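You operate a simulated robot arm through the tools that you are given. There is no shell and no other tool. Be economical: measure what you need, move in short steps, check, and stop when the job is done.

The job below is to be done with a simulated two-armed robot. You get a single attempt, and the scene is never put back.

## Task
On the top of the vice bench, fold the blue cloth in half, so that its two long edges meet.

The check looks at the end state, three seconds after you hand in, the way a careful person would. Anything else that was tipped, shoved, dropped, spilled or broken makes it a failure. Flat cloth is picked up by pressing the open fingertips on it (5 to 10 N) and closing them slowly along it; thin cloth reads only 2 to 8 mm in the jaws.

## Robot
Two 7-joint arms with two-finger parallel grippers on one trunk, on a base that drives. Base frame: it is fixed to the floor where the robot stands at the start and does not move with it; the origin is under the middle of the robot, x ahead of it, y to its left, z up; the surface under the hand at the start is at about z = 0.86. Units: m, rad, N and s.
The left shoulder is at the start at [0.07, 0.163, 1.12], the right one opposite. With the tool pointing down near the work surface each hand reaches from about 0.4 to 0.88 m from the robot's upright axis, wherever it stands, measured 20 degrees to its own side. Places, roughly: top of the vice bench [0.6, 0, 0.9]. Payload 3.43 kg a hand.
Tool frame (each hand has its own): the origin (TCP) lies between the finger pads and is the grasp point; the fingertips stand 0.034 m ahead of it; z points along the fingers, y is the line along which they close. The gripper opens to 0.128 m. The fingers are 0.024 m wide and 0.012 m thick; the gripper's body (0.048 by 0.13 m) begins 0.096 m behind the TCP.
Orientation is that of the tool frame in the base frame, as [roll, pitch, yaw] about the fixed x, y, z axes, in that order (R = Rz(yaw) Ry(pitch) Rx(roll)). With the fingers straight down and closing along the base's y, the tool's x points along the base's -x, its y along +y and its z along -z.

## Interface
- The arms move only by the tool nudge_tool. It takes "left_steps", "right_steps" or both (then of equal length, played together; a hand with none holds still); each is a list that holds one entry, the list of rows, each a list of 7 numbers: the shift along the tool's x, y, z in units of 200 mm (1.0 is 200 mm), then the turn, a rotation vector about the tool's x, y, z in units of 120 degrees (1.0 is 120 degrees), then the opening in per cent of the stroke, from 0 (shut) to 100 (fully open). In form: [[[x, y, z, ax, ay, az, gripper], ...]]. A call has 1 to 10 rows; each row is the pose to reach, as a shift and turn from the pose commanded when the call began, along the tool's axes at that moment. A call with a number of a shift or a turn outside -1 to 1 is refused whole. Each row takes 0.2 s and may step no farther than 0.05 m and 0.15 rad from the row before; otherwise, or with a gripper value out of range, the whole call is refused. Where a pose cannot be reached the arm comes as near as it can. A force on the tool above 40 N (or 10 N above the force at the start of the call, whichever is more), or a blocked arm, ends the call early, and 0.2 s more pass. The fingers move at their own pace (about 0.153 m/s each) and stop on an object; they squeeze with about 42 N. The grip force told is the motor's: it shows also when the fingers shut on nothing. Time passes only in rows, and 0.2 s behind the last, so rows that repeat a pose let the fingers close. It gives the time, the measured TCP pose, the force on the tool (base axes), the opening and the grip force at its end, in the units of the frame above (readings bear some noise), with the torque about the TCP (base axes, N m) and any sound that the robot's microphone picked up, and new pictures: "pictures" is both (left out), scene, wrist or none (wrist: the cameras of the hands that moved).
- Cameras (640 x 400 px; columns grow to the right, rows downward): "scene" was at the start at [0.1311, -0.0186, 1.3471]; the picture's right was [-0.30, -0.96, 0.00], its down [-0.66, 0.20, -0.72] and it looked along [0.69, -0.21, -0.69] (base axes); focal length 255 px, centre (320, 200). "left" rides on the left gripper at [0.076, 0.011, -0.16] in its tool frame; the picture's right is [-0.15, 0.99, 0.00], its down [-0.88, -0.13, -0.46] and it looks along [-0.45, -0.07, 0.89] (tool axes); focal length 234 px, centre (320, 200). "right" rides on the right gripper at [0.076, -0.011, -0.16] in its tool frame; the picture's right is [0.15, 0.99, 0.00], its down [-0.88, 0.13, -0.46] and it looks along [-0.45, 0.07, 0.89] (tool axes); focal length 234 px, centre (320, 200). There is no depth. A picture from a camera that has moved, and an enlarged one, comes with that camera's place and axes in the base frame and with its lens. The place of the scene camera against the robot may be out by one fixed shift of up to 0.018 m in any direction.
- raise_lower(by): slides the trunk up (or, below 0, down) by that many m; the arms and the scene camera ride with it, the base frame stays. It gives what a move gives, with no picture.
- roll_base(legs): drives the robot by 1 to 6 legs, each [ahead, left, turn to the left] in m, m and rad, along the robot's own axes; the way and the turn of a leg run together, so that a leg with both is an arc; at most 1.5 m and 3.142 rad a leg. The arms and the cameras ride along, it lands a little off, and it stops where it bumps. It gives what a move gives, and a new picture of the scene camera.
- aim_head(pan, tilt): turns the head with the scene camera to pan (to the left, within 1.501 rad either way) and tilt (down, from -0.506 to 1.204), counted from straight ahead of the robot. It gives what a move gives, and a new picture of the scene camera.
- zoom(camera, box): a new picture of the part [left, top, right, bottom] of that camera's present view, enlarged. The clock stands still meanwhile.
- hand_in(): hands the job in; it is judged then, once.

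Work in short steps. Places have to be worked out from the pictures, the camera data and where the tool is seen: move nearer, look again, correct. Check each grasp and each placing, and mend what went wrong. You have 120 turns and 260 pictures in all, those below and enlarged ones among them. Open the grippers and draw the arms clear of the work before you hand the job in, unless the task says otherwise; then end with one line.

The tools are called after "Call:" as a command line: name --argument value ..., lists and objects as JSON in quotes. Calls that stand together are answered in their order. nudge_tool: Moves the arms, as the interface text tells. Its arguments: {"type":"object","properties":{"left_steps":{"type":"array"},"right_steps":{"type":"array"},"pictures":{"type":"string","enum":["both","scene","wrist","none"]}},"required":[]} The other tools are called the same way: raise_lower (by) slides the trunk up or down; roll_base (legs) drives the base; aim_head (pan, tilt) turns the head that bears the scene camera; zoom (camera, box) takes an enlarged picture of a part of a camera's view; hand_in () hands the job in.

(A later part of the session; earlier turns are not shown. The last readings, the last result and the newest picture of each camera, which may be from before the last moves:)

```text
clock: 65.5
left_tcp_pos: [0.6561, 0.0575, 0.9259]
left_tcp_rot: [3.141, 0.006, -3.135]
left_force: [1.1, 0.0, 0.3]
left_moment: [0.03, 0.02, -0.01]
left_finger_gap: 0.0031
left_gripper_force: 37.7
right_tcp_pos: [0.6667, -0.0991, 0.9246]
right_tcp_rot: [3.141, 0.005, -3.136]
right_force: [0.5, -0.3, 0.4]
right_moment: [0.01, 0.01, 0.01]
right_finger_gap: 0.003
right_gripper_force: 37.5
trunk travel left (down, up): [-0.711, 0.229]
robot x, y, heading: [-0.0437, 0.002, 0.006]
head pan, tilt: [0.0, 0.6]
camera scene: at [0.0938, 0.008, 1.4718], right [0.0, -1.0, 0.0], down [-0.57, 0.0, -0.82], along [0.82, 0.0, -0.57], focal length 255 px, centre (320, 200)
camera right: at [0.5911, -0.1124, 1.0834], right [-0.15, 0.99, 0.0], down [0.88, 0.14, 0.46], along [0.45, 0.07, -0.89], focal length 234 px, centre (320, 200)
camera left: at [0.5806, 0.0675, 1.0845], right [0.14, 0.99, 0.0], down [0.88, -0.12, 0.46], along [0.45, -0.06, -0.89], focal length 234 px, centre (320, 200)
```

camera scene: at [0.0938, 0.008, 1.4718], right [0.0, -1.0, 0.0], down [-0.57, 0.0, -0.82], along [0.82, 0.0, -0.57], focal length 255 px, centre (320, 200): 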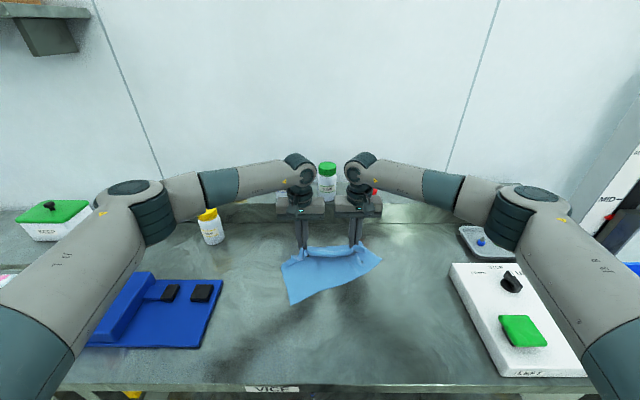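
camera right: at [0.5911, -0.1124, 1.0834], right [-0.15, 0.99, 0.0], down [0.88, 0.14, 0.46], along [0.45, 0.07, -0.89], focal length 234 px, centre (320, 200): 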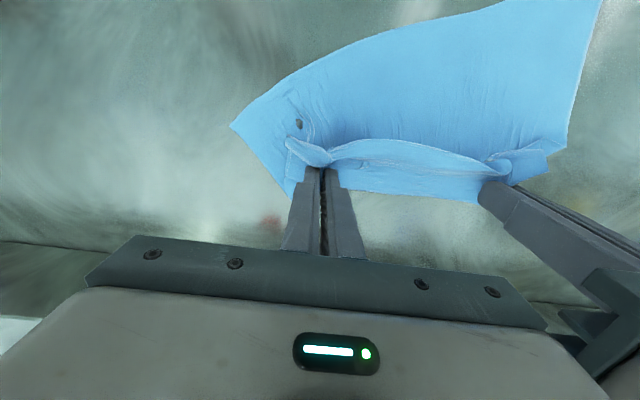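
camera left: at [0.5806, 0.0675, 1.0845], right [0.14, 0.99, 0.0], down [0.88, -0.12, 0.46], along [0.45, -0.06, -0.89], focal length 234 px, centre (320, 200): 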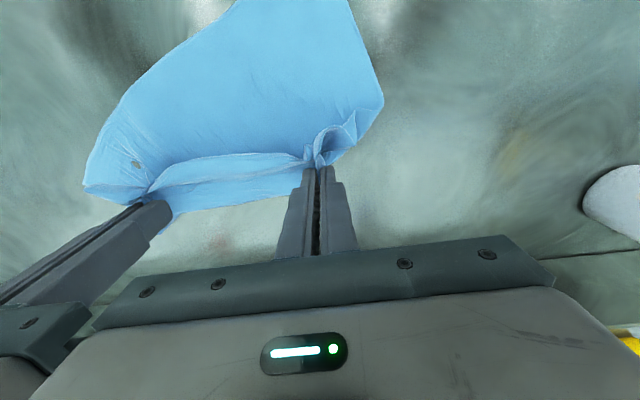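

The cloth has unfolded but rotated, because its right side was dragged along. I'll lower it, release, and take a clear look.

Call:
nudge_tool --left_steps '[[[0, 0, 0.07, 0, 0, 0, 0], [0, 0, 0.12, 0, 0, 0, 0], [0, 0, 0.12, 0, 0, 0, 8], [0, 0, 0.12, 0, 0, 0, 16], [0, 0, 0.12, 0, 0, 0, 25], [0, 0, 0, 0, 0, 0, 30], [0, 0.1, -0.2, 0, 0, 0, 30], [0, 0.2, -0.4, 0, 0, 0, 30], [0, 0.4, -0.5, 0, 0, 0, 30]]]' --right_steps '[[[0, 0, 0.07, 0, 0, 0, 0], [0, 0, 0.12, 0, 0, 0, 0], [0, 0, 0.12, 0, 0, 0, 8], [0, 0, 0.12, 0, 0, 0, 16], [0, 0, 0.12, 0, 0, 0, 25], [0, 0, 0, 0, 0, 0, 30], [0, -0.1, -0.2, 0, 0, 0, 30], [0, -0.2, -0.4, 0, 0, 0, 30], [0, -0.4, -0.5, 0, 0, 0, 30]]]' --pictures "both"

Call:
zoom --camera "scene" --box '[240, 200, 432, 320]'

```text
clock: 67.5
left_tcp_pos: [0.654, 0.1331, 1.0248]
left_tcp_rot: [-3.14, 0.005, -3.138]
left_force: [0.6, 1.1, 0.2]
left_moment: [0.03, -0.02, -0.02]
left_finger_gap: 0.0387
left_gripper_force: 0.1
right_tcp_pos: [0.6651, -0.1794, 1.0243]
right_tcp_rot: [-3.141, 0.004, -3.134]
right_force: [-0.4, 0.6, 1.0]
right_moment: [0.02, 0.01, 0.01]
right_finger_gap: 0.0386
right_gripper_force: 0.1
trunk travel left (down, up): [-0.711, 0.229]
robot x, y, heading: [-0.0444, 0.005, 0.011]
head pan, tilt: [0.0, 0.6]
camera scene: at [0.092, 0.008, 1.4718], right [0.0, -1.0, 0.0], down [-0.56, 0.0, -0.83], along [0.83, 0.0, -0.56], focal length 255 px, centre (320, 200)
camera right: at [0.5881, -0.192, 1.1838], right [-0.15, 0.99, 0.0], down [0.88, 0.14, 0.46], along [0.45, 0.07, -0.89], focal length 234 px, centre (320, 200)
camera left: at [0.5783, 0.1439, 1.1834], right [0.14, 0.99, 0.0], down [0.88, -0.13, 0.46], along [0.46, -0.07, -0.89], focal length 234 px, centre (320, 200)
```

scene: 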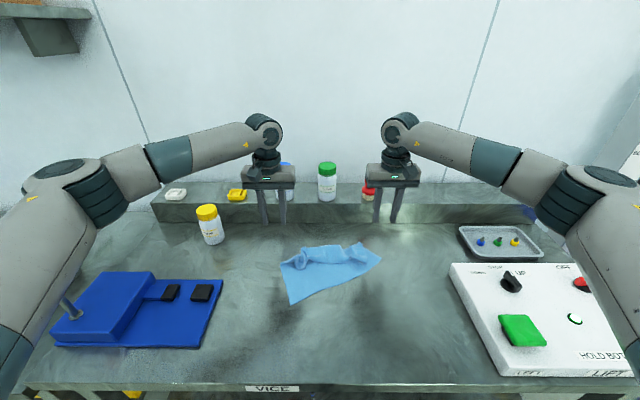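
right: 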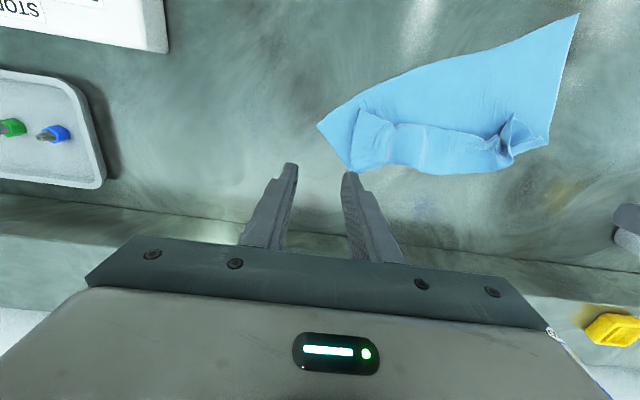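
left: 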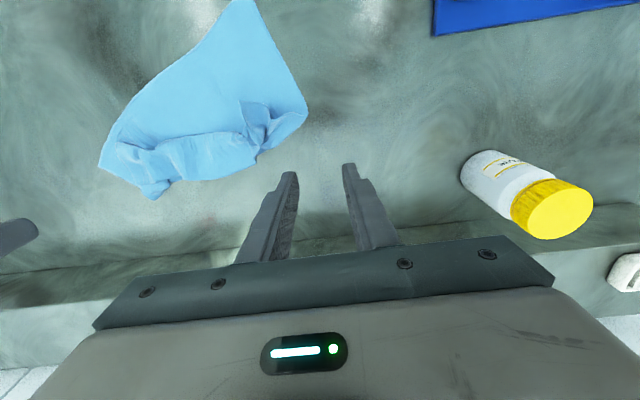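

```text
3.33 times, centred on (336, 260) of scene
camera zoom: at [0.092, 0.008, 1.4718], right [0.0, -1.0, 0.0], down [-0.56, 0.0, -0.83], along [0.83, 0.0, -0.56], focal length 850 px, centre (267, 0)
```

zoom: 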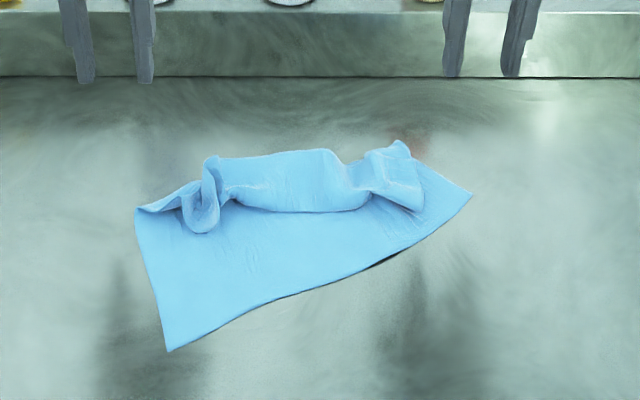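

The cloth is skewed by about 31°. Its near edge runs flat and clean from (0.483, 0.075) to (0.642, −0.185).

The new plan is to grip that edge right at its rim and lift so the cloth hangs out straight. I'll lay the free edge down and fold by carrying the held edge back, which needs no edge flip. I'll hover both hands, yawed to the edge.

Call:
nudge_tool --left_steps '[[[0.132, -0.072, 0, 0, 0, -0.043, 31], [0.264, -0.143, 0.1, 0, 0, -0.086, 31], [0.396, -0.215, 0.2, 0, 0, -0.129, 31], [0.528, -0.287, 0.3, 0, 0, -0.172, 31], [0.66, -0.358, 0.4, 0, 0, -0.215, 31], [0.7925, -0.43, 0.475, 0, 0, -0.258, 31], [0.7925, -0.43, 0.475, 0, 0, -0.258, 31]]]' --right_steps '[[[0.035, 0.015, 0, 0, 0, -0.043, 31], [0.07, 0.03, 0.1, 0, 0, -0.086, 31], [0.106, 0.046, 0.2, 0, 0, -0.129, 31], [0.142, 0.061, 0.3, 0, 0, -0.172, 31], [0.178, 0.077, 0.4, 0, 0, -0.215, 31], [0.213, 0.092, 0.4715, 0, 0, -0.258, 31], [0.213, 0.092, 0.4715, 0, 0, -0.258, 31]]]' --pictures "wrist"

```text
clock: 69.1
left_tcp_pos: [0.4965, 0.0496, 0.9279]
left_tcp_rot: [-3.141, 0.004, -2.595]
left_force: [-0.8, 0.2, 0.1]
left_moment: [-0.02, 0.02, 0.0]
left_finger_gap: 0.0399
left_gripper_force: 0.0
right_tcp_pos: [0.6228, -0.1612, 0.9299]
right_tcp_rot: [-3.141, 0.003, -2.595]
right_force: [0.5, 0.1, 0.3]
right_moment: [-0.02, -0.02, -0.03]
right_finger_gap: 0.0395
right_gripper_force: 0.1
trunk travel left (down, up): [-0.711, 0.229]
robot x, y, heading: [-0.0501, 0.0008, 0.004]
head pan, tilt: [0.0, 0.6]
camera right: at [0.5637, -0.2106, 1.0873], right [-0.64, 0.77, 0.0], down [0.68, 0.57, 0.46], along [0.35, 0.29, -0.89], focal length 234 px, centre (320, 200)
camera left: at [0.4259, 0.0198, 1.0867], right [-0.39, 0.92, 0.0], down [0.82, 0.35, 0.46], along [0.42, 0.18, -0.89], focal length 234 px, centre (320, 200)
```

right: 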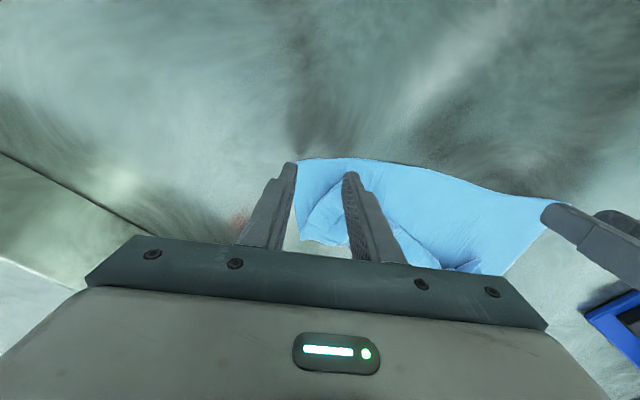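
left: 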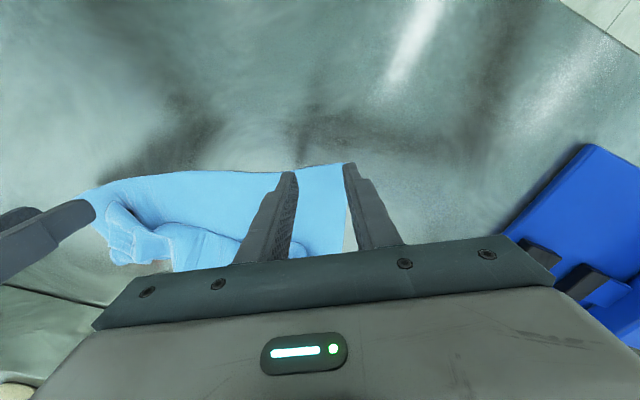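

The pinch centres sit slightly too far inside the edge. I'll shift the right hand 12 mm and the left 6 mm outward, move both about 1 cm in from the corners, and descend to just above the cloth.

Call:
nudge_tool --left_steps '[[[0.03, -0.05, 0, 0, 0, 0, 31], [0.03, -0.05, 0.07, 0, 0, 0, 31], [0.03, -0.05, 0.13, 0, 0, 0, 31]]]' --right_steps '[[[0.06, 0.045, 0, 0, 0, 0, 31], [0.06, 0.045, 0.07, 0, 0, 0, 31], [0.06, 0.045, 0.14, 0, 0, 0, 31]]]' --pictures "wrist"

```text
clock: 69.9
left_tcp_pos: [0.4974, 0.0384, 0.9039]
left_tcp_rot: [-3.141, 0.002, -2.593]
left_force: [-0.2, 0.6, 0.5]
left_moment: [-0.02, -0.01, -0.03]
left_finger_gap: 0.0395
left_gripper_force: 0.1
right_tcp_pos: [0.6076, -0.1606, 0.8999]
right_tcp_rot: [-3.139, 0.004, -2.596]
right_force: [-0.5, 0.1, 0.7]
right_moment: [0.01, 0.04, -0.03]
right_finger_gap: 0.0397
right_gripper_force: 0.0
trunk travel left (down, up): [-0.711, 0.229]
robot x, y, heading: [-0.0485, -0.0002, 0.006]
head pan, tilt: [0.0, 0.6]
camera right: at [0.5485, -0.2104, 1.0599], right [-0.64, 0.77, 0.0], down [0.68, 0.57, 0.46], along [0.35, 0.29, -0.89], focal length 234 px, centre (320, 200)
camera left: at [0.4266, 0.0085, 1.0619], right [-0.39, 0.92, 0.0], down [0.82, 0.35, 0.46], along [0.42, 0.18, -0.89], focal length 234 px, centre (320, 200)
```

right: 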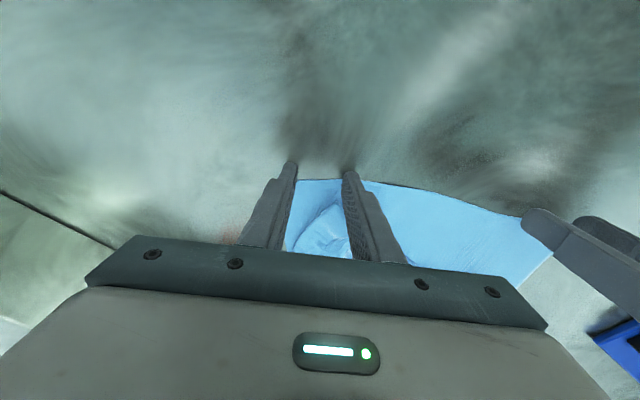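
left: 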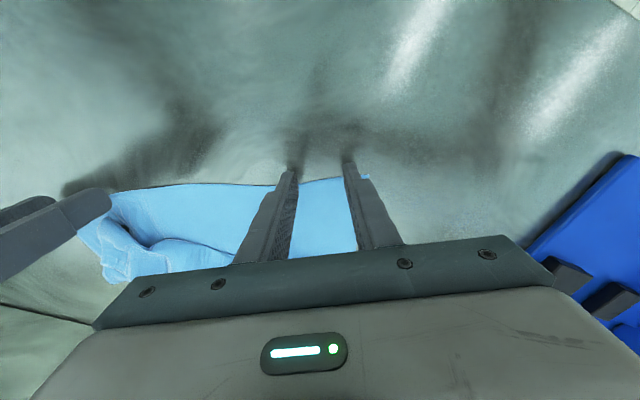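

The overlap is now about 7 mm on the left and 11 mm on the right, as wanted. I'll lower to contact.

Call:
nudge_tool --left_steps '[[[0, 0, 0.015, 0, 0, 0, 31], [0, 0, 0.03, 0, 0, 0, 31], [0, 0, 0.038, 0, 0, 0, 31], [0, 0, 0.043, 0, 0, 0, 31]]]' --right_steps '[[[0, 0, 0.008, 0, 0, 0, 31], [0, 0, 0.014, 0, 0, 0, 31], [0, 0, 0.02, 0, 0, 0, 31], [0, 0, 0.025, 0, 0, 0, 31]]]' --pictures "none"

```text
clock: 70.9
left_tcp_pos: [0.497, 0.0395, 0.8957]
left_tcp_rot: [-3.139, 0.004, -2.595]
left_force: [0.0, 0.9, 0.9]
left_moment: [0.03, -0.01, 0.0]
left_finger_gap: 0.0396
left_gripper_force: 0.1
right_tcp_pos: [0.6066, -0.1598, 0.8969]
right_tcp_rot: [-3.141, 0.003, -2.596]
right_force: [0.0, 0.3, -0.1]
right_moment: [0.02, -0.02, 0.01]
right_finger_gap: 0.0396
right_gripper_force: 0.0
trunk travel left (down, up): [-0.711, 0.229]
robot x, y, heading: [-0.0469, 0.004, 0.004]
head pan, tilt: [0.0, 0.6]
```

Call:
nudge_tool --left_steps '[[[0, 0, 0.004, 0, 0, 0, 31], [0, 0, 0.007, 0, 0, 0, 31]]]' --right_steps '[[[0, 0, 0.007, 0, 0, 0, 31], [0, 0, 0.012, 0, 0, 0, 31]]]' --pictures "none"

```text
clock: 71.5
left_tcp_pos: [0.4968, 0.0389, 0.8949]
left_tcp_rot: [-3.139, 0.005, -2.595]
left_force: [1.5, 1.3, 9.0]
left_moment: [0.21, -0.02, 0.02]
left_finger_gap: 0.0399
left_gripper_force: 0.2
right_tcp_pos: [0.6075, -0.1616, 0.8962]
right_tcp_rot: [-3.141, 0.005, -2.595]
right_force: [0.7, 0.7, 2.3]
right_moment: [0.06, -0.03, -0.04]
right_finger_gap: 0.0396
right_gripper_force: 0.0
trunk travel left (down, up): [-0.711, 0.229]
robot x, y, heading: [-0.0489, 0.0028, 0.004]
head pan, tilt: [0.0, 0.6]
```

Call:
nudge_tool --left_steps '[[[0, 0, 0, 0, 0, 0, 31], [0, 0, 0.001, 0, 0, 0, 28], [0, 0, 0.002, 0, 0, 0, 25], [0, 0, 0.002, 0, 0, 0, 21], [0, 0, 0.002, 0, 0, 0, 17], [0, 0, 0.002, 0, 0, 0, 13], [0, 0, 0.002, 0, 0, 0, 9], [0, 0, 0.002, 0, 0, 0, 5], [0, 0, 0.002, 0, 0, 0, 0], [0, 0, 0.002, 0, 0, 0, 0]]]' --right_steps '[[[0, 0, 0.005, 0, 0, 0, 31], [0, 0, 0.006, 0, 0, 0, 28], [0, 0, 0.007, 0, 0, 0, 25], [0, 0, 0.007, 0, 0, 0, 21], [0, 0, 0.007, 0, 0, 0, 17], [0, 0, 0.007, 0, 0, 0, 13], [0, 0, 0.007, 0, 0, 0, 9], [0, 0, 0.007, 0, 0, 0, 5], [0, 0, 0.007, 0, 0, 0, 0], [0, 0, 0.007, 0, 0, 0, 0]]]' --pictures "wrist"

```text
clock: 73.7
left_tcp_pos: [0.4956, 0.0383, 0.8952]
left_tcp_rot: [-3.138, 0.005, -2.596]
left_force: [-1.0, 2.0, 21.0]
left_moment: [0.21, -0.13, 0.02]
left_finger_gap: 0.0
left_gripper_force: 33.2
right_tcp_pos: [0.6059, -0.16, 0.8959]
right_tcp_rot: [-3.138, 0.006, -2.596]
right_force: [-1.0, 1.1, 7.1]
right_moment: [0.13, -0.06, 0.0]
right_finger_gap: 0.0016
right_gripper_force: 36.7
trunk travel left (down, up): [-0.711, 0.229]
robot x, y, heading: [-0.0476, -0.0003, 0.003]
head pan, tilt: [0.0, 0.6]
camera right: at [0.5464, -0.2105, 1.0539], right [-0.64, 0.77, 0.0], down [0.68, 0.57, 0.46], along [0.36, 0.29, -0.89], focal length 234 px, centre (320, 200)
camera left: at [0.4244, 0.0081, 1.0541], right [-0.39, 0.92, 0.0], down [0.82, 0.35, 0.46], along [0.43, 0.18, -0.89], focal length 234 px, centre (320, 200)
```

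right: 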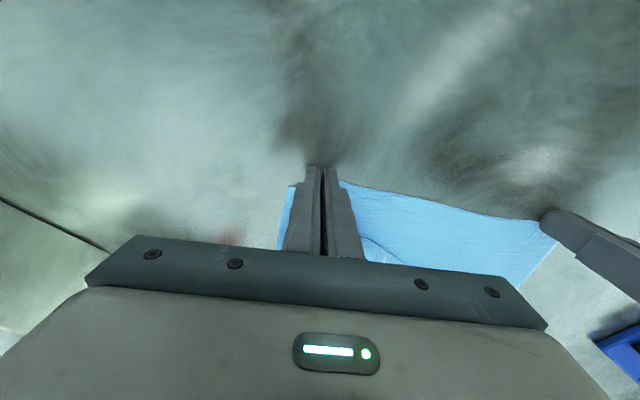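
left: 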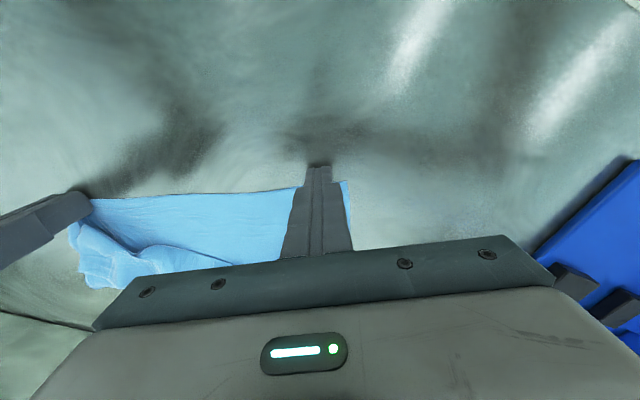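

The right holds at 1.6 mm, while the left slipped because too little of its pad was on the cloth. I'll retry the left 5 mm further in.

Call:
nudge_tool --left_steps '[[[0, 0, -0.04, 0, 0, 0, 0], [-0.03, 0, -0.04, 0, 0, 0, 31], [-0.03, 0, -0.04, 0, 0, 0, 31], [-0.03, 0, -0.015, 0, 0, 0, 31], [-0.03, 0, -0.005, 0, 0, 0, 31], [-0.03, 0, 0.0, 0, 0, 0, 31]]]' --pictures "wrist"

```text
clock: 75.1
left_tcp_pos: [0.5022, 0.043, 0.896]
left_tcp_rot: [-3.139, 0.005, -2.594]
left_force: [-1.3, 1.2, 2.3]
left_moment: [0.03, 0.02, 0.01]
left_finger_gap: 0.0397
left_gripper_force: 0.2
right_tcp_pos: [0.6061, -0.1607, 0.8953]
right_tcp_rot: [-3.139, 0.006, -2.596]
right_force: [-0.6, 0.2, 15.7]
right_moment: [0.14, -0.09, 0.03]
right_finger_gap: 0.0018
right_gripper_force: 36.7
trunk travel left (down, up): [-0.711, 0.229]
robot x, y, heading: [-0.0441, 0.0059, 0.005]
head pan, tilt: [0.0, 0.6]
camera left: at [0.4303, 0.0112, 1.0545], right [-0.39, 0.92, 0.0], down [0.82, 0.35, 0.46], along [0.42, 0.18, -0.89], focal length 234 px, centre (320, 200)
```

left: 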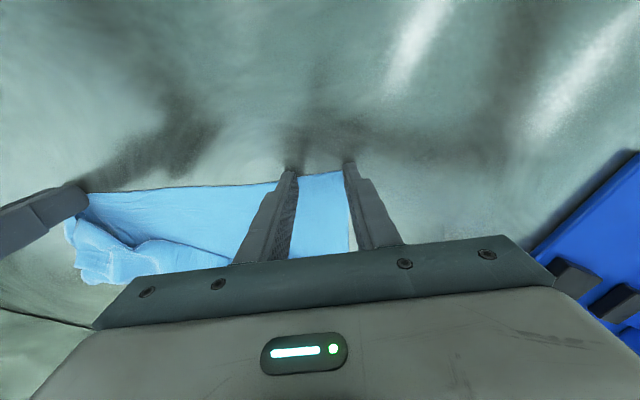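

Call:
nudge_tool --left_steps '[[[0, -0.025, -0.03, 0, 0, 0, 31], [0, -0.05, -0.015, 0, 0, 0, 31], [0, -0.05, 0.0, 0, 0, 0, 31], [0, -0.05, 0.005, 0, 0, 0, 31], [0, -0.05, 0.007, 0, 0, 0, 31]]]' --pictures "none"

Call:
nudge_tool --left_steps '[[[0, 0, 0.002, 0, 0, 0, 29], [0, 0, 0.002, 0, 0, 0, 26], [0, 0, 0.003, 0, 0, 0, 23], [0, 0, 0.003, 0, 0, 0, 20], [0, 0, 0.003, 0, 0, 0, 17], [0, 0, 0.003, 0, 0, 0, 13], [0, 0, 0.003, 0, 0, 0, 9], [0, 0, 0.003, 0, 0, 0, 5], [0, 0, 0.003, 0, 0, 0, 0], [0, 0, 0.003, 0, 0, 0, 0]]]' --pictures "wrist"

```text
clock: 76.3
left_tcp_pos: [0.5078, 0.0331, 0.8943]
left_tcp_rot: [-3.136, 0.004, -2.596]
left_force: [0.1, -0.9, 15.6]
left_moment: [0.24, 0.05, 0.01]
left_finger_gap: 0.0398
left_gripper_force: 0.1
right_tcp_pos: [0.6068, -0.1613, 0.896]
right_tcp_rot: [-3.138, 0.006, -2.596]
right_force: [2.5, 1.0, 14.0]
right_moment: [0.13, -0.17, 0.01]
right_finger_gap: 0.0021
right_gripper_force: 36.6
trunk travel left (down, up): [-0.711, 0.229]
robot x, y, heading: [-0.0491, 0.0032, 0.006]
head pan, tilt: [0.0, 0.6]
```

```text
clock: 78.5
left_tcp_pos: [0.5046, 0.0323, 0.8952]
left_tcp_rot: [-3.137, 0.008, -2.595]
left_force: [-0.6, -2.9, 37.8]
left_moment: [0.03, -0.15, -0.03]
left_finger_gap: 0.0002
left_gripper_force: 33.1
right_tcp_pos: [0.6046, -0.1626, 0.8951]
right_tcp_rot: [-3.138, 0.007, -2.596]
right_force: [-2.2, 3.3, 0.7]
right_moment: [0.1, 0.06, 0.04]
right_finger_gap: 0.0021
right_gripper_force: 36.8
trunk travel left (down, up): [-0.711, 0.229]
robot x, y, heading: [-0.0446, 0.0018, 0.003]
head pan, tilt: [0.0, 0.6]
camera left: at [0.4342, 0.0025, 1.054], right [-0.39, 0.92, 0.0], down [0.82, 0.35, 0.46], along [0.43, 0.18, -0.89], focal length 234 px, centre (320, 200)
```

left: 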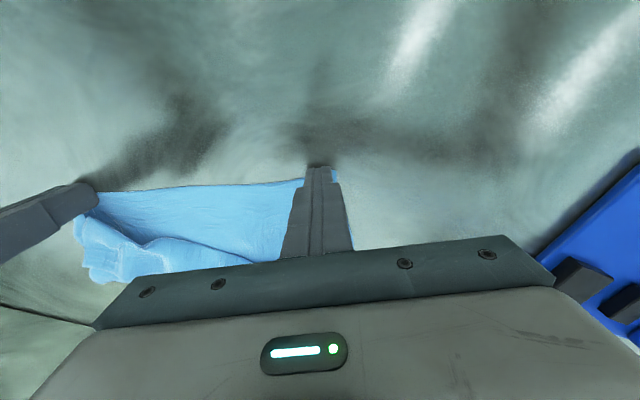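

The left slipped again. I'll reopen wider, to about 60 mm, so more cloth gathers, and use a gentler press of about 9 N.

Call:
nudge_tool --left_steps '[[[0, 0, -0.04, 0, 0, 0, 0], [-0.01, -0.04, -0.04, 0, 0, 0, 48], [-0.01, -0.04, -0.04, 0, 0, 0, 48], [-0.01, -0.04, -0.025, 0, 0, 0, 48], [-0.01, -0.04, -0.015, 0, 0, 0, 48], [-0.01, -0.04, -0.01, 0, 0, 0, 48]]]' --pictures "wrist"

```text
clock: 79.9
left_tcp_pos: [0.5144, 0.028, 0.8954]
left_tcp_rot: [-3.139, 0.003, -2.596]
left_force: [0.9, -0.6, 4.8]
left_moment: [-0.12, -0.13, 0.0]
left_finger_gap: 0.0618
left_gripper_force: 0.4
right_tcp_pos: [0.6069, -0.1615, 0.8951]
right_tcp_rot: [-3.138, 0.005, -2.598]
right_force: [3.8, -1.6, 15.4]
right_moment: [0.11, -0.15, 0.0]
right_finger_gap: 0.002
right_gripper_force: 36.5
trunk travel left (down, up): [-0.711, 0.229]
robot x, y, heading: [-0.0492, 0.0025, 0.008]
head pan, tilt: [0.0, 0.6]
camera left: at [0.442, -0.0029, 1.0542], right [-0.39, 0.92, 0.0], down [0.82, 0.35, 0.46], along [0.43, 0.18, -0.89], focal length 234 px, centre (320, 200)
```

left: 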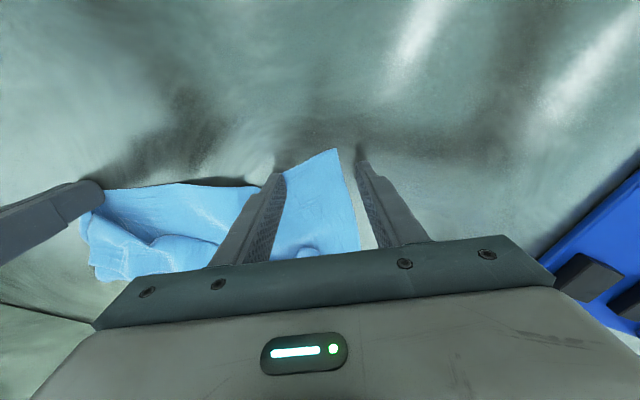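

The corner has shifted. I'll lift the left hand to see it properly.

Call:
nudge_tool --left_steps '[[[0, 0, -0.1, 0, 0, 0, 40], [0.05, 0, -0.3, 0, 0, 0, 31], [0.05, 0, -0.3, 0, 0, 0, 31]]]' --pictures "wrist"

Call:
zoom --camera "left" --box '[200, 80, 440, 230]'

```text
clock: 80.7
left_tcp_pos: [0.5035, 0.0215, 0.9538]
left_tcp_rot: [-3.138, 0.003, -2.593]
left_force: [-0.3, -0.4, 1.0]
left_moment: [0.0, 0.01, -0.04]
left_finger_gap: 0.0399
left_gripper_force: 0.2
right_tcp_pos: [0.6061, -0.1603, 0.895]
right_tcp_rot: [-3.138, 0.007, -2.598]
right_force: [3.2, -4.1, 20.6]
right_moment: [0.05, -0.24, -0.01]
right_finger_gap: 0.0023
right_gripper_force: 36.6
trunk travel left (down, up): [-0.711, 0.229]
robot x, y, heading: [-0.0483, 0.0039, 0.007]
head pan, tilt: [0.0, 0.6]
camera left: at [0.4321, -0.008, 1.1131], right [-0.39, 0.92, 0.0], down [0.82, 0.35, 0.46], along [0.42, 0.18, -0.89], focal length 234 px, centre (320, 200)
```

left: 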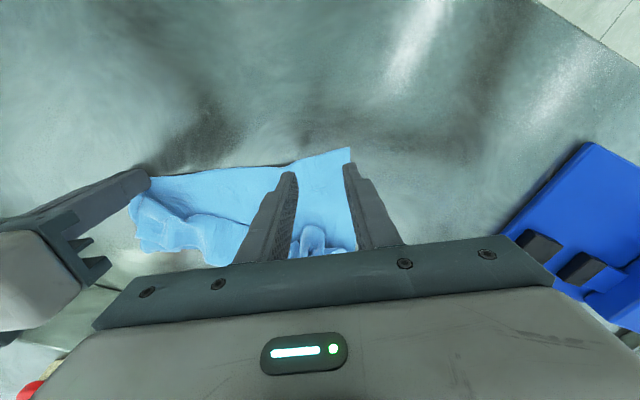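

```text
2.67 times, centred on (320, 155) of left
camera zoom: at [0.4321, -0.008, 1.1131], right [-0.39, 0.92, 0.0], down [0.82, 0.35, 0.46], along [0.42, 0.18, -0.89], focal length 624 px, centre (320, 320)
```

zoom: 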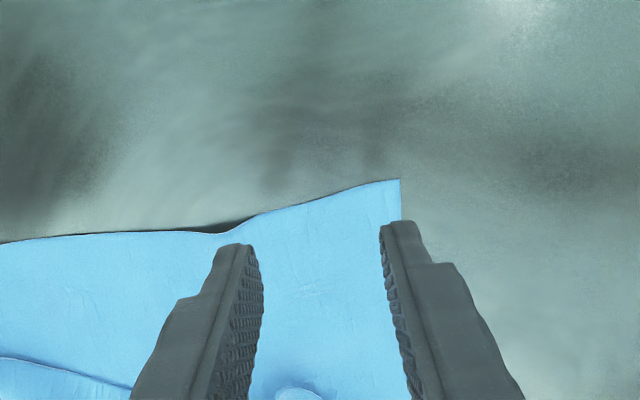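

The left corner is clean at (0.477, 0.049). I'll line up with about 16 mm overlap and 32 mm in from the corner, and press gently.

Call:
nudge_tool --left_steps '[[[0.008, 0.027, 0.1, 0, 0, 0, 34], [0.008, 0.027, 0.2, 0, 0, 0, 34], [0.008, 0.027, 0.26, 0, 0, 0, 34], [0.008, 0.027, 0.28, 0, 0, 0, 34], [0.008, 0.027, 0.29, 0, 0, 0, 34]]]' --pictures "wrist"

```text
clock: 81.9
left_tcp_pos: [0.5001, 0.0261, 0.8957]
left_tcp_rot: [-3.137, 0.003, -2.595]
left_force: [0.1, 1.2, 0.5]
left_moment: [-0.01, -0.02, -0.02]
left_finger_gap: 0.0433
left_gripper_force: 0.0
right_tcp_pos: [0.6065, -0.1612, 0.8948]
right_tcp_rot: [-3.139, 0.004, -2.599]
right_force: [3.6, -2.2, 22.5]
right_moment: [0.05, -0.24, -0.04]
right_finger_gap: 0.0016
right_gripper_force: 36.7
trunk travel left (down, up): [-0.711, 0.229]
robot x, y, heading: [-0.0509, 0.0032, 0.003]
head pan, tilt: [0.0, 0.6]
camera left: at [0.4287, -0.0045, 1.0554], right [-0.39, 0.92, 0.0], down [0.82, 0.35, 0.46], along [0.42, 0.18, -0.89], focal length 234 px, centre (320, 200)
```

left: 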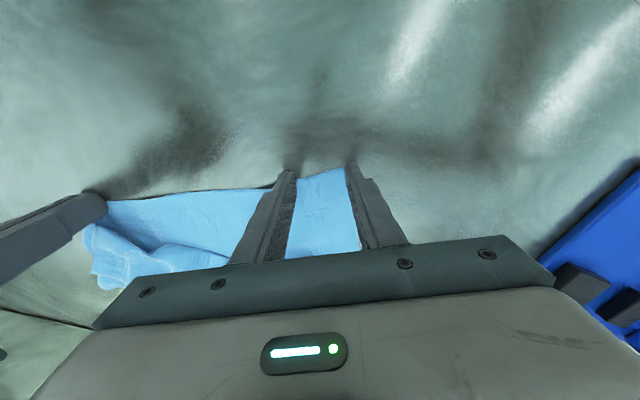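

Call:
nudge_tool --left_steps '[[[0, -0.02, -0.015, 0, 0, 0, 34], [0, -0.035, -0.01, 0, 0, 0, 34], [0, -0.035, 0.002, 0, 0, 0, 34], [0, -0.035, 0.007, 0, 0, 0, 34]]]' --pictures "none"

```text
clock: 82.9
left_tcp_pos: [0.5038, 0.0187, 0.8951]
left_tcp_rot: [-3.138, 0.005, -2.596]
left_force: [0.0, 0.6, 3.3]
left_moment: [0.03, 0.0, -0.03]
left_finger_gap: 0.0433
left_gripper_force: 0.0
right_tcp_pos: [0.6061, -0.1601, 0.8953]
right_tcp_rot: [-3.139, 0.007, -2.597]
right_force: [4.7, -4.2, 22.4]
right_moment: [0.04, -0.26, -0.04]
right_finger_gap: 0.002
right_gripper_force: 36.8
trunk travel left (down, up): [-0.711, 0.229]
robot x, y, heading: [-0.0454, 0.0003, 0.005]
head pan, tilt: [0.0, 0.6]
```

Call:
nudge_tool --left_steps '[[[0, 0, 0.003, 0, 0, 0, 32], [0, 0, 0.003, 0, 0, 0, 29], [0, 0, 0.003, 0, 0, 0, 26], [0, 0, 0.003, 0, 0, 0, 23], [0, 0, 0.003, 0, 0, 0, 19], [0, 0, 0.003, 0, 0, 0, 15], [0, 0, 0.003, 0, 0, 0, 11], [0, 0, 0.003, 0, 0, 0, 6], [0, 0, 0.003, 0, 0, 0, 0], [0, 0, 0.003, 0, 0, 0, 0]]]' --pictures "wrist"

```text
clock: 85.1
left_tcp_pos: [0.5025, 0.0191, 0.8969]
left_tcp_rot: [-3.136, 0.005, -2.596]
left_force: [-0.4, 1.3, 19.4]
left_moment: [0.12, -0.15, 0.01]
left_finger_gap: 0.0
left_gripper_force: 33.3
right_tcp_pos: [0.6065, -0.1612, 0.8962]
right_tcp_rot: [-3.139, 0.005, -2.596]
right_force: [2.3, 1.6, 12.5]
right_moment: [0.14, -0.16, 0.03]
right_finger_gap: 0.0019
right_gripper_force: 36.7
trunk travel left (down, up): [-0.711, 0.229]
robot x, y, heading: [-0.0507, 0.0037, 0.003]
head pan, tilt: [0.0, 0.6]
camera left: at [0.4312, -0.0104, 1.055], right [-0.39, 0.92, 0.0], down [0.82, 0.35, 0.46], along [0.43, 0.18, -0.89], focal length 234 px, centre (320, 200)
```

left: 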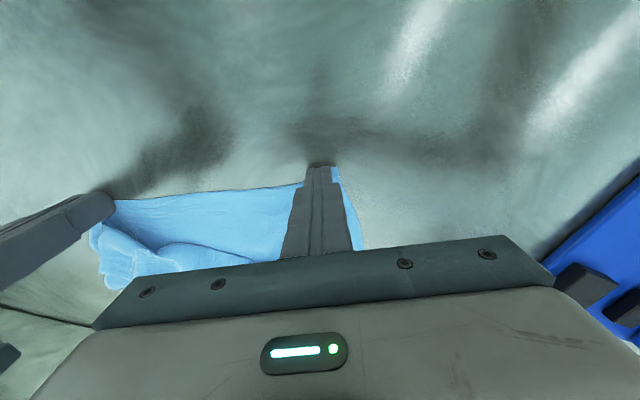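

The left slips again with a partial overlap. In the new plan the edge isn't flipped, so a full overlap is fine, and I'll retry with the whole pad on the cloth.

Call:
nudge_tool --left_steps '[[[0, 0, -0.05, 0, 0, 0, 0], [-0.06, 0, -0.05, 0, 0, 0, 34], [-0.06, 0, -0.05, 0, 0, 0, 34], [-0.06, 0, -0.02, 0, 0, 0, 34], [-0.06, 0, -0.005, 0, 0, 0, 34], [-0.06, 0, -0.001, 0, 0, 0, 34]]]' --pictures "wrist"

```text
clock: 86.5
left_tcp_pos: [0.5134, 0.0261, 0.8965]
left_tcp_rot: [-3.137, 0.005, -2.595]
left_force: [-0.2, -0.7, 2.4]
left_moment: [-0.02, 0.0, -0.01]
left_finger_gap: 0.0436
left_gripper_force: 0.0
right_tcp_pos: [0.6048, -0.1618, 0.8944]
right_tcp_rot: [-3.137, 0.005, -2.597]
right_force: [-4.0, 1.8, 16.4]
right_moment: [0.2, 0.0, 0.06]
right_finger_gap: 0.0019
right_gripper_force: 36.4
trunk travel left (down, up): [-0.711, 0.229]
robot x, y, heading: [-0.049, 0.0027, 0.01]
head pan, tilt: [0.0, 0.6]
camera left: at [0.4415, -0.004, 1.0547], right [-0.39, 0.92, 0.0], down [0.82, 0.35, 0.46], along [0.43, 0.18, -0.89], focal length 234 px, centre (320, 200)
```

left: 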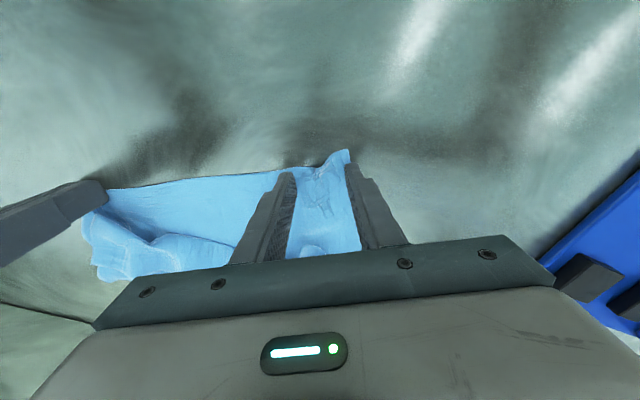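

Call:
nudge_tool --left_steps '[[[0, -0.03, -0.008, 0, 0, 0, 34], [0, -0.03, 0.005, 0, 0, 0, 34]]]' --pictures "none"

Call:
nudge_tool --left_steps '[[[0, 0, 0.003, 0, 0, 0, 32], [0, 0, 0.003, 0, 0, 0, 29], [0, 0, 0.003, 0, 0, 0, 26], [0, 0, 0.003, 0, 0, 0, 23], [0, 0, 0.003, 0, 0, 0, 19], [0, 0, 0.003, 0, 0, 0, 15], [0, 0, 0.003, 0, 0, 0, 11], [0, 0, 0.003, 0, 0, 0, 6], [0, 0, 0.003, 0, 0, 0, 0], [0, 0, 0.003, 0, 0, 0, 0]]]' --pictures "wrist"

```text
clock: 87.1
left_tcp_pos: [0.5173, 0.0203, 0.8968]
left_tcp_rot: [-3.136, 0.005, -2.596]
left_force: [-1.3, 1.7, 13.5]
left_moment: [0.27, 0.22, 0.04]
left_finger_gap: 0.0439
left_gripper_force: 0.4
right_tcp_pos: [0.6056, -0.1604, 0.8962]
right_tcp_rot: [-3.139, 0.004, -2.597]
right_force: [-0.1, 1.1, 12.3]
right_moment: [0.18, -0.01, 0.03]
right_finger_gap: 0.0022
right_gripper_force: 36.7
trunk travel left (down, up): [-0.711, 0.229]
robot x, y, heading: [-0.0477, 0.002, 0.006]
head pan, tilt: [0.0, 0.6]
```

```text
clock: 88.7
left_tcp_pos: [0.5172, 0.0185, 0.8965]
left_tcp_rot: [-3.132, 0.006, -2.597]
left_force: [1.6, -2.9, 15.9]
left_moment: [-0.1, 0.15, 0.04]
left_finger_gap: 0.0058
left_gripper_force: 40.4
right_tcp_pos: [0.6062, -0.1602, 0.8953]
right_tcp_rot: [3.142, 0.006, -2.595]
right_force: [-3.8, 3.6, 7.3]
right_moment: [0.18, 0.08, 0.08]
right_finger_gap: 0.0022
right_gripper_force: 36.6
trunk travel left (down, up): [-0.711, 0.229]
robot x, y, heading: [-0.05, 0.0033, 0.005]
head pan, tilt: [0.0, 0.6]
stopped in row 8 (left hand): the force on the tool passed its limit at 41 N (the readings are from after the stop); the commanded pose is now the measured one
camera left: at [0.4454, -0.0108, 1.0549], right [-0.39, 0.92, -0.01], down [0.82, 0.35, 0.46], along [0.43, 0.17, -0.89], focal length 234 px, centre (320, 200)
```

left: 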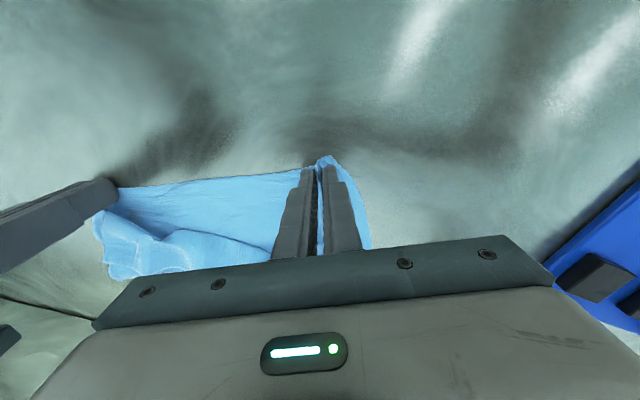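

The left now holds at 5.8 mm. I'll finish closing and lift both hands together.

Call:
nudge_tool --left_steps '[[[0, 0, 0, 0, 0, 0, 0], [0, 0, -0.05, 0, 0, 0, 0], [0, 0, -0.2, 0, 0, 0, 0], [0, 0, -0.4, 0, 0, 0, 0], [0, 0, -0.6, 0, 0, 0, 0], [0, 0, -0.8, 0, 0, 0, 0], [0, 0, -1.0, 0, 0, 0, 0]]]' --right_steps '[[[0, 0, 0, 0, 0, 0, 0], [0, 0, -0.05, 0, 0, 0, 0], [0, 0, -0.2, 0, 0, 0, 0], [0, 0, -0.4, 0, 0, 0, 0], [0, 0, -0.6, 0, 0, 0, 0], [0, 0, -0.8, 0, 0, 0, 0], [0, 0, -1.0, 0, 0, 0, 0]]]' --pictures "both"

```text
clock: 90.3
left_tcp_pos: [0.5176, 0.0203, 1.0966]
left_tcp_rot: [-3.137, 0.005, -2.594]
left_force: [8.5, -15.1, -0.4]
left_moment: [-0.55, -0.34, 0.01]
left_finger_gap: 0.0023
left_gripper_force: 37.0
right_tcp_pos: [0.6059, -0.1631, 1.0925]
right_tcp_rot: [3.14, 0.003, -2.596]
right_force: [-8.8, 16.2, 0.0]
right_moment: [0.56, 0.3, 0.22]
right_finger_gap: 0.0023
right_gripper_force: 36.8
trunk travel left (down, up): [-0.711, 0.229]
robot x, y, heading: [-0.0497, -0.0003, 0.005]
head pan, tilt: [0.0, 0.6]
camera scene: at [0.0916, 0.0077, 1.4718], right [0.0, -1.0, 0.0], down [-0.56, 0.0, -0.83], along [0.83, 0.0, -0.56], focal length 255 px, centre (320, 200)
camera right: at [0.5479, -0.2121, 1.2513], right [-0.64, 0.77, 0.0], down [0.68, 0.57, 0.46], along [0.35, 0.29, -0.89], focal length 234 px, centre (320, 200)
camera left: at [0.4453, -0.0102, 1.2553], right [-0.39, 0.92, -0.01], down [0.82, 0.35, 0.46], along [0.43, 0.17, -0.89], focal length 234 px, centre (320, 200)
```

scene: 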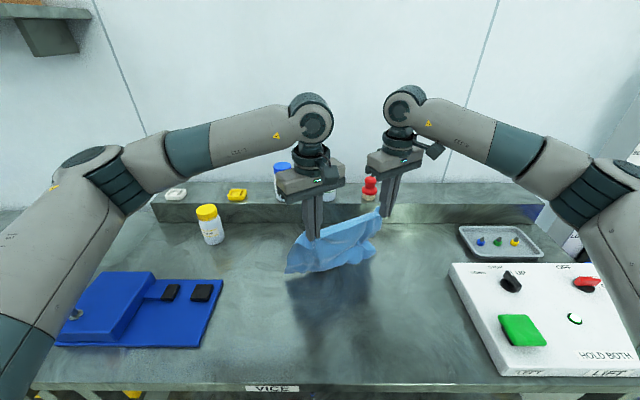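
right: 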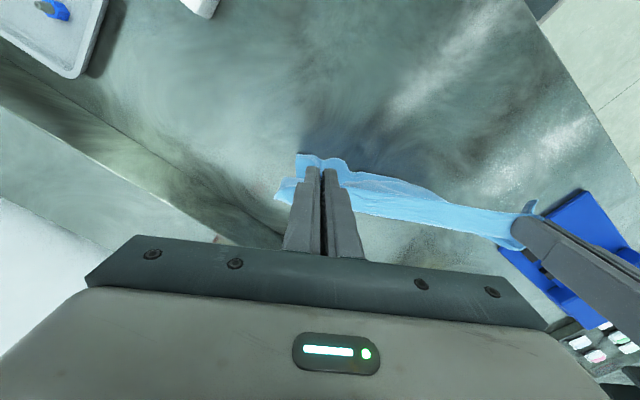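
left: 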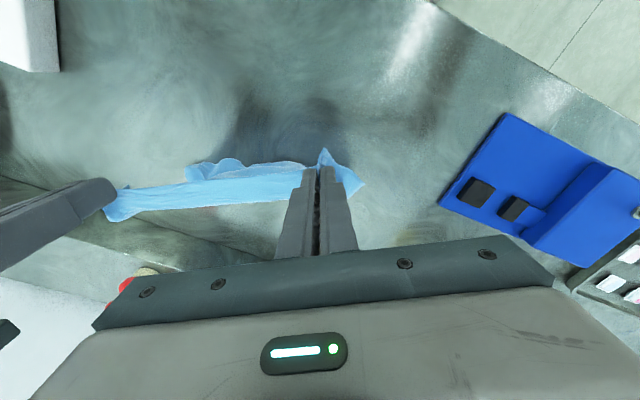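

Both corners hold, with about 17 N between them. I'll bring the hands into line at equal x with yaw zero and slightly closer, while rising so the cloth hangs freely.

Call:
nudge_tool --left_steps '[[[0.007, 0.0, -0.05, 0, 0, 0.037, 0], [0.014, 0.02, -0.1, 0, 0, 0.074, 0], [0.021, 0.034, -0.16, 0, 0, 0.111, 0], [0.028, 0.047, -0.21, 0, 0, 0.147, 0], [0.035, 0.06, -0.26, 0, 0, 0.184, 0], [0.043, 0.074, -0.32, 0, 0, 0.221, 0], [0.05, 0.087, -0.37, 0, 0, 0.258, 0], [0.05, 0.087, -0.37, 0, 0, 0.258, 0]]]' --right_steps '[[[0.064, 0.041, -0.055, 0, 0, 0.037, 0], [0.127, 0.082, -0.11, 0, 0, 0.074, 0], [0.191, 0.123, -0.167, 0, 0, 0.111, 0], [0.254, 0.165, -0.223, 0, 0, 0.147, 0], [0.318, 0.206, -0.278, 0, 0, 0.184, 0], [0.381, 0.247, -0.334, 0, 0, 0.221, 0], [0.445, 0.288, -0.39, 0, 0, 0.258, 0], [0.445, 0.288, -0.39, 0, 0, 0.258, 0]]]' --pictures "both"

Call:
zoom --camera "scene" --box '[240, 180, 432, 300]'

```text
clock: 92.1
left_tcp_pos: [0.4997, 0.0293, 1.1682]
left_tcp_rot: [-3.138, 0.006, -3.137]
left_force: [-0.2, 0.3, 0.0]
left_moment: [0.03, 0.03, 0.02]
left_finger_gap: 0.0026
left_gripper_force: 37.2
right_tcp_pos: [0.5016, -0.1573, 1.171]
right_tcp_rot: [-3.14, 0.001, -3.137]
right_force: [-0.3, -0.5, -0.1]
right_moment: [0.01, 0.03, 0.02]
right_finger_gap: 0.0017
right_gripper_force: 36.1
trunk travel left (down, up): [-0.711, 0.229]
robot x, y, heading: [-0.0475, -0.0, 0.007]
head pan, tilt: [0.0, 0.6]
camera scene: at [0.0936, 0.0079, 1.4717], right [0.0, -1.0, 0.0], down [-0.57, 0.0, -0.82], along [0.82, 0.0, -0.57], focal length 255 px, centre (320, 200)
camera right: at [0.4255, -0.1694, 1.3295], right [-0.15, 0.99, 0.0], down [0.88, 0.13, 0.46], along [0.45, 0.07, -0.89], focal length 234 px, centre (320, 200)
camera left: at [0.4236, 0.0396, 1.3266], right [0.14, 0.99, 0.0], down [0.88, -0.13, 0.46], along [0.46, -0.07, -0.89], focal length 234 px, centre (320, 200)
```

scene: 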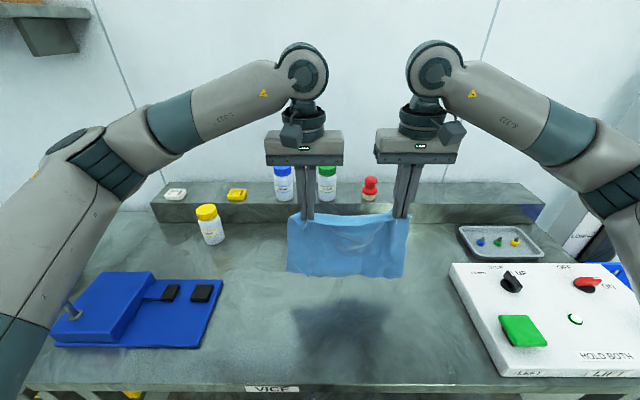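
right: 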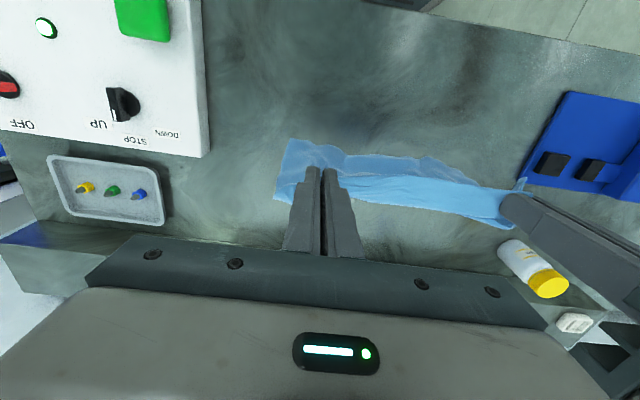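
left: 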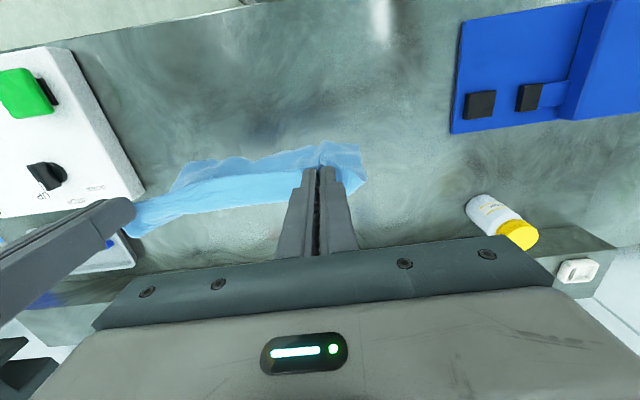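

```text
3.33 times, centred on (336, 240) of scene
camera zoom: at [0.0936, 0.0079, 1.4717], right [0.0, -1.0, 0.0], down [-0.57, 0.0, -0.82], along [0.82, 0.0, -0.57], focal length 850 px, centre (267, 67)
```

zoom: 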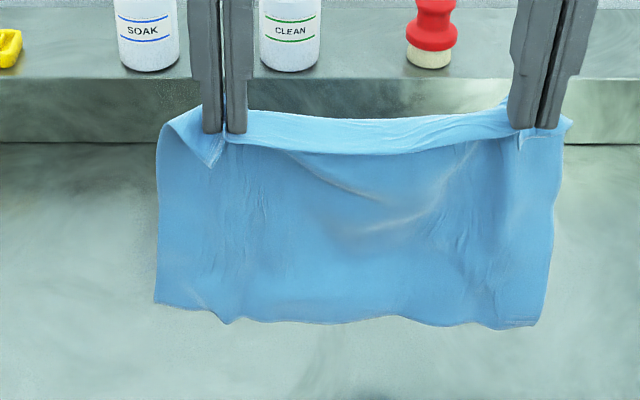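

The cloth hangs cleanly from the near edge, with a flap of about 3 cm on the robot side as expected. I'll spread the hands a few millimetres to take out the sag, back up 5 cm, and look at the lower edge.

Call:
roll_base --legs '[[-0.05, 0, 0]]'

Call:
nudge_tool --left_steps '[[[0, 0.015, 0.04, 0, 0, 0, 0], [0, 0.03, 0.08, 0, 0, 0, 0], [0, 0.03, 0.1, 0, 0, 0, 0]]]' --right_steps '[[[0, -0.015, 0.04, 0, 0, 0, 0], [0, -0.03, 0.08, 0, 0, 0, 0], [0, -0.03, 0.1, 0, 0, 0, 0]]]' --pictures "none"

Call:
zoom --camera "scene" --box '[240, 180, 432, 300]'

```text
clock: 93.0
left_tcp_pos: [0.454, 0.0295, 1.1668]
left_tcp_rot: [-3.14, 0.001, -3.134]
left_force: [1.0, 0.3, 0.3]
left_moment: [0.0, 0.04, 0.07]
left_finger_gap: 0.0024
left_gripper_force: 37.4
right_tcp_pos: [0.4551, -0.1568, 1.1682]
right_tcp_rot: [3.141, -0.002, -3.134]
right_force: [0.8, -0.1, 0.3]
right_moment: [-0.01, 0.06, 0.06]
right_finger_gap: 0.0021
right_gripper_force: 36.8
trunk travel left (down, up): [-0.711, 0.229]
robot x, y, heading: [-0.1011, 0.0049, 0.009]
head pan, tilt: [0.0, 0.6]
camera scene: at [0.0486, 0.0076, 1.4711], right [0.01, -1.0, 0.0], down [-0.57, 0.0, -0.82], along [0.82, 0.0, -0.57], focal length 255 px, centre (320, 200)
```

scene: 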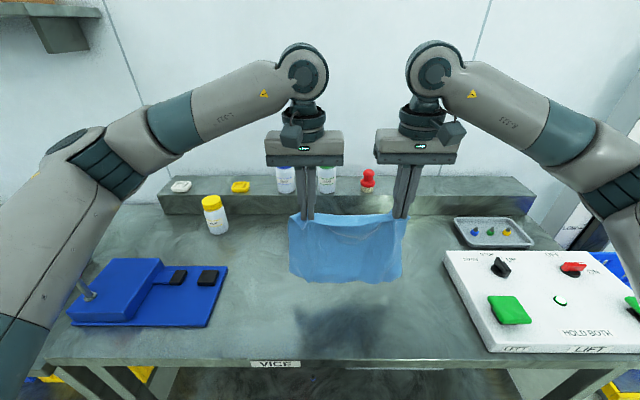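

```text
clock: 93.8
left_tcp_pos: [0.4493, 0.0352, 1.1491]
left_tcp_rot: [-3.139, 0.008, -3.133]
left_force: [0.0, -9.6, 0.4]
left_moment: [-0.33, 0.0, 0.05]
left_finger_gap: 0.0024
left_gripper_force: 37.5
right_tcp_pos: [0.4507, -0.1635, 1.1503]
right_tcp_rot: [3.139, 0.003, -3.133]
right_force: [-0.2, 9.1, -0.4]
right_moment: [0.29, 0.03, 0.18]
right_finger_gap: 0.0022
right_gripper_force: 36.7
trunk travel left (down, up): [-0.711, 0.229]
robot x, y, heading: [-0.0966, 0.0017, 0.004]
head pan, tilt: [0.0, 0.6]
```

```text
3.33 times, centred on (336, 240) of scene
camera zoom: at [0.0428, 0.0077, 1.472], right [0.01, -1.0, 0.0], down [-0.56, 0.0, -0.83], along [0.83, 0.0, -0.56], focal length 850 px, centre (267, 67)
```

zoom: 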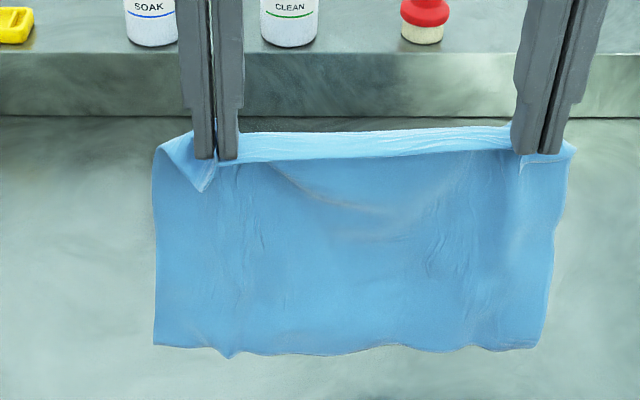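

The top is straight and taut. I'll ease 1 mm per side and lower 4 cm to see when the lower edge reaches the bench.

Call:
nudge_tool --left_steps '[[[0, -0.005, 0.1, 0, 0, 0, 0], [0, -0.005, 0.2, 0, 0, 0, 0]]]' --right_steps '[[[0, 0.005, 0.1, 0, 0, 0, 0], [0, 0.005, 0.2, 0, 0, 0, 0]]]' --pictures "none"

Call:
zoom --camera "scene" --box '[240, 200, 432, 320]'

```text
clock: 94.4
left_tcp_pos: [0.4508, 0.0352, 1.1067]
left_tcp_rot: [-3.139, 0.006, -3.134]
left_force: [1.2, -6.9, 0.1]
left_moment: [-0.23, 0.01, 0.03]
left_finger_gap: 0.0027
left_gripper_force: 37.2
right_tcp_pos: [0.4533, -0.1603, 1.1102]
right_tcp_rot: [3.141, 0.001, -3.133]
right_force: [0.3, 6.9, -0.8]
right_moment: [0.23, 0.03, 0.12]
right_finger_gap: 0.0021
right_gripper_force: 37.0
trunk travel left (down, up): [-0.711, 0.229]
robot x, y, heading: [-0.0972, 0.0031, 0.004]
head pan, tilt: [0.0, 0.6]
```

```text
3.33 times, centred on (336, 260) of scene
camera zoom: at [0.0447, 0.0077, 1.4718], right [0.01, -1.0, 0.0], down [-0.57, 0.0, -0.82], along [0.82, 0.0, -0.57], focal length 850 px, centre (267, 0)
```

zoom: 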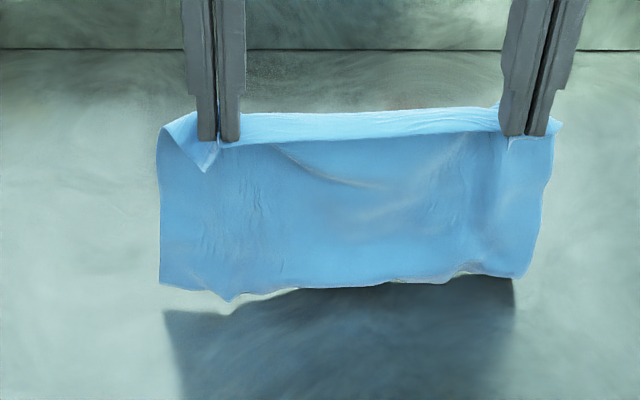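

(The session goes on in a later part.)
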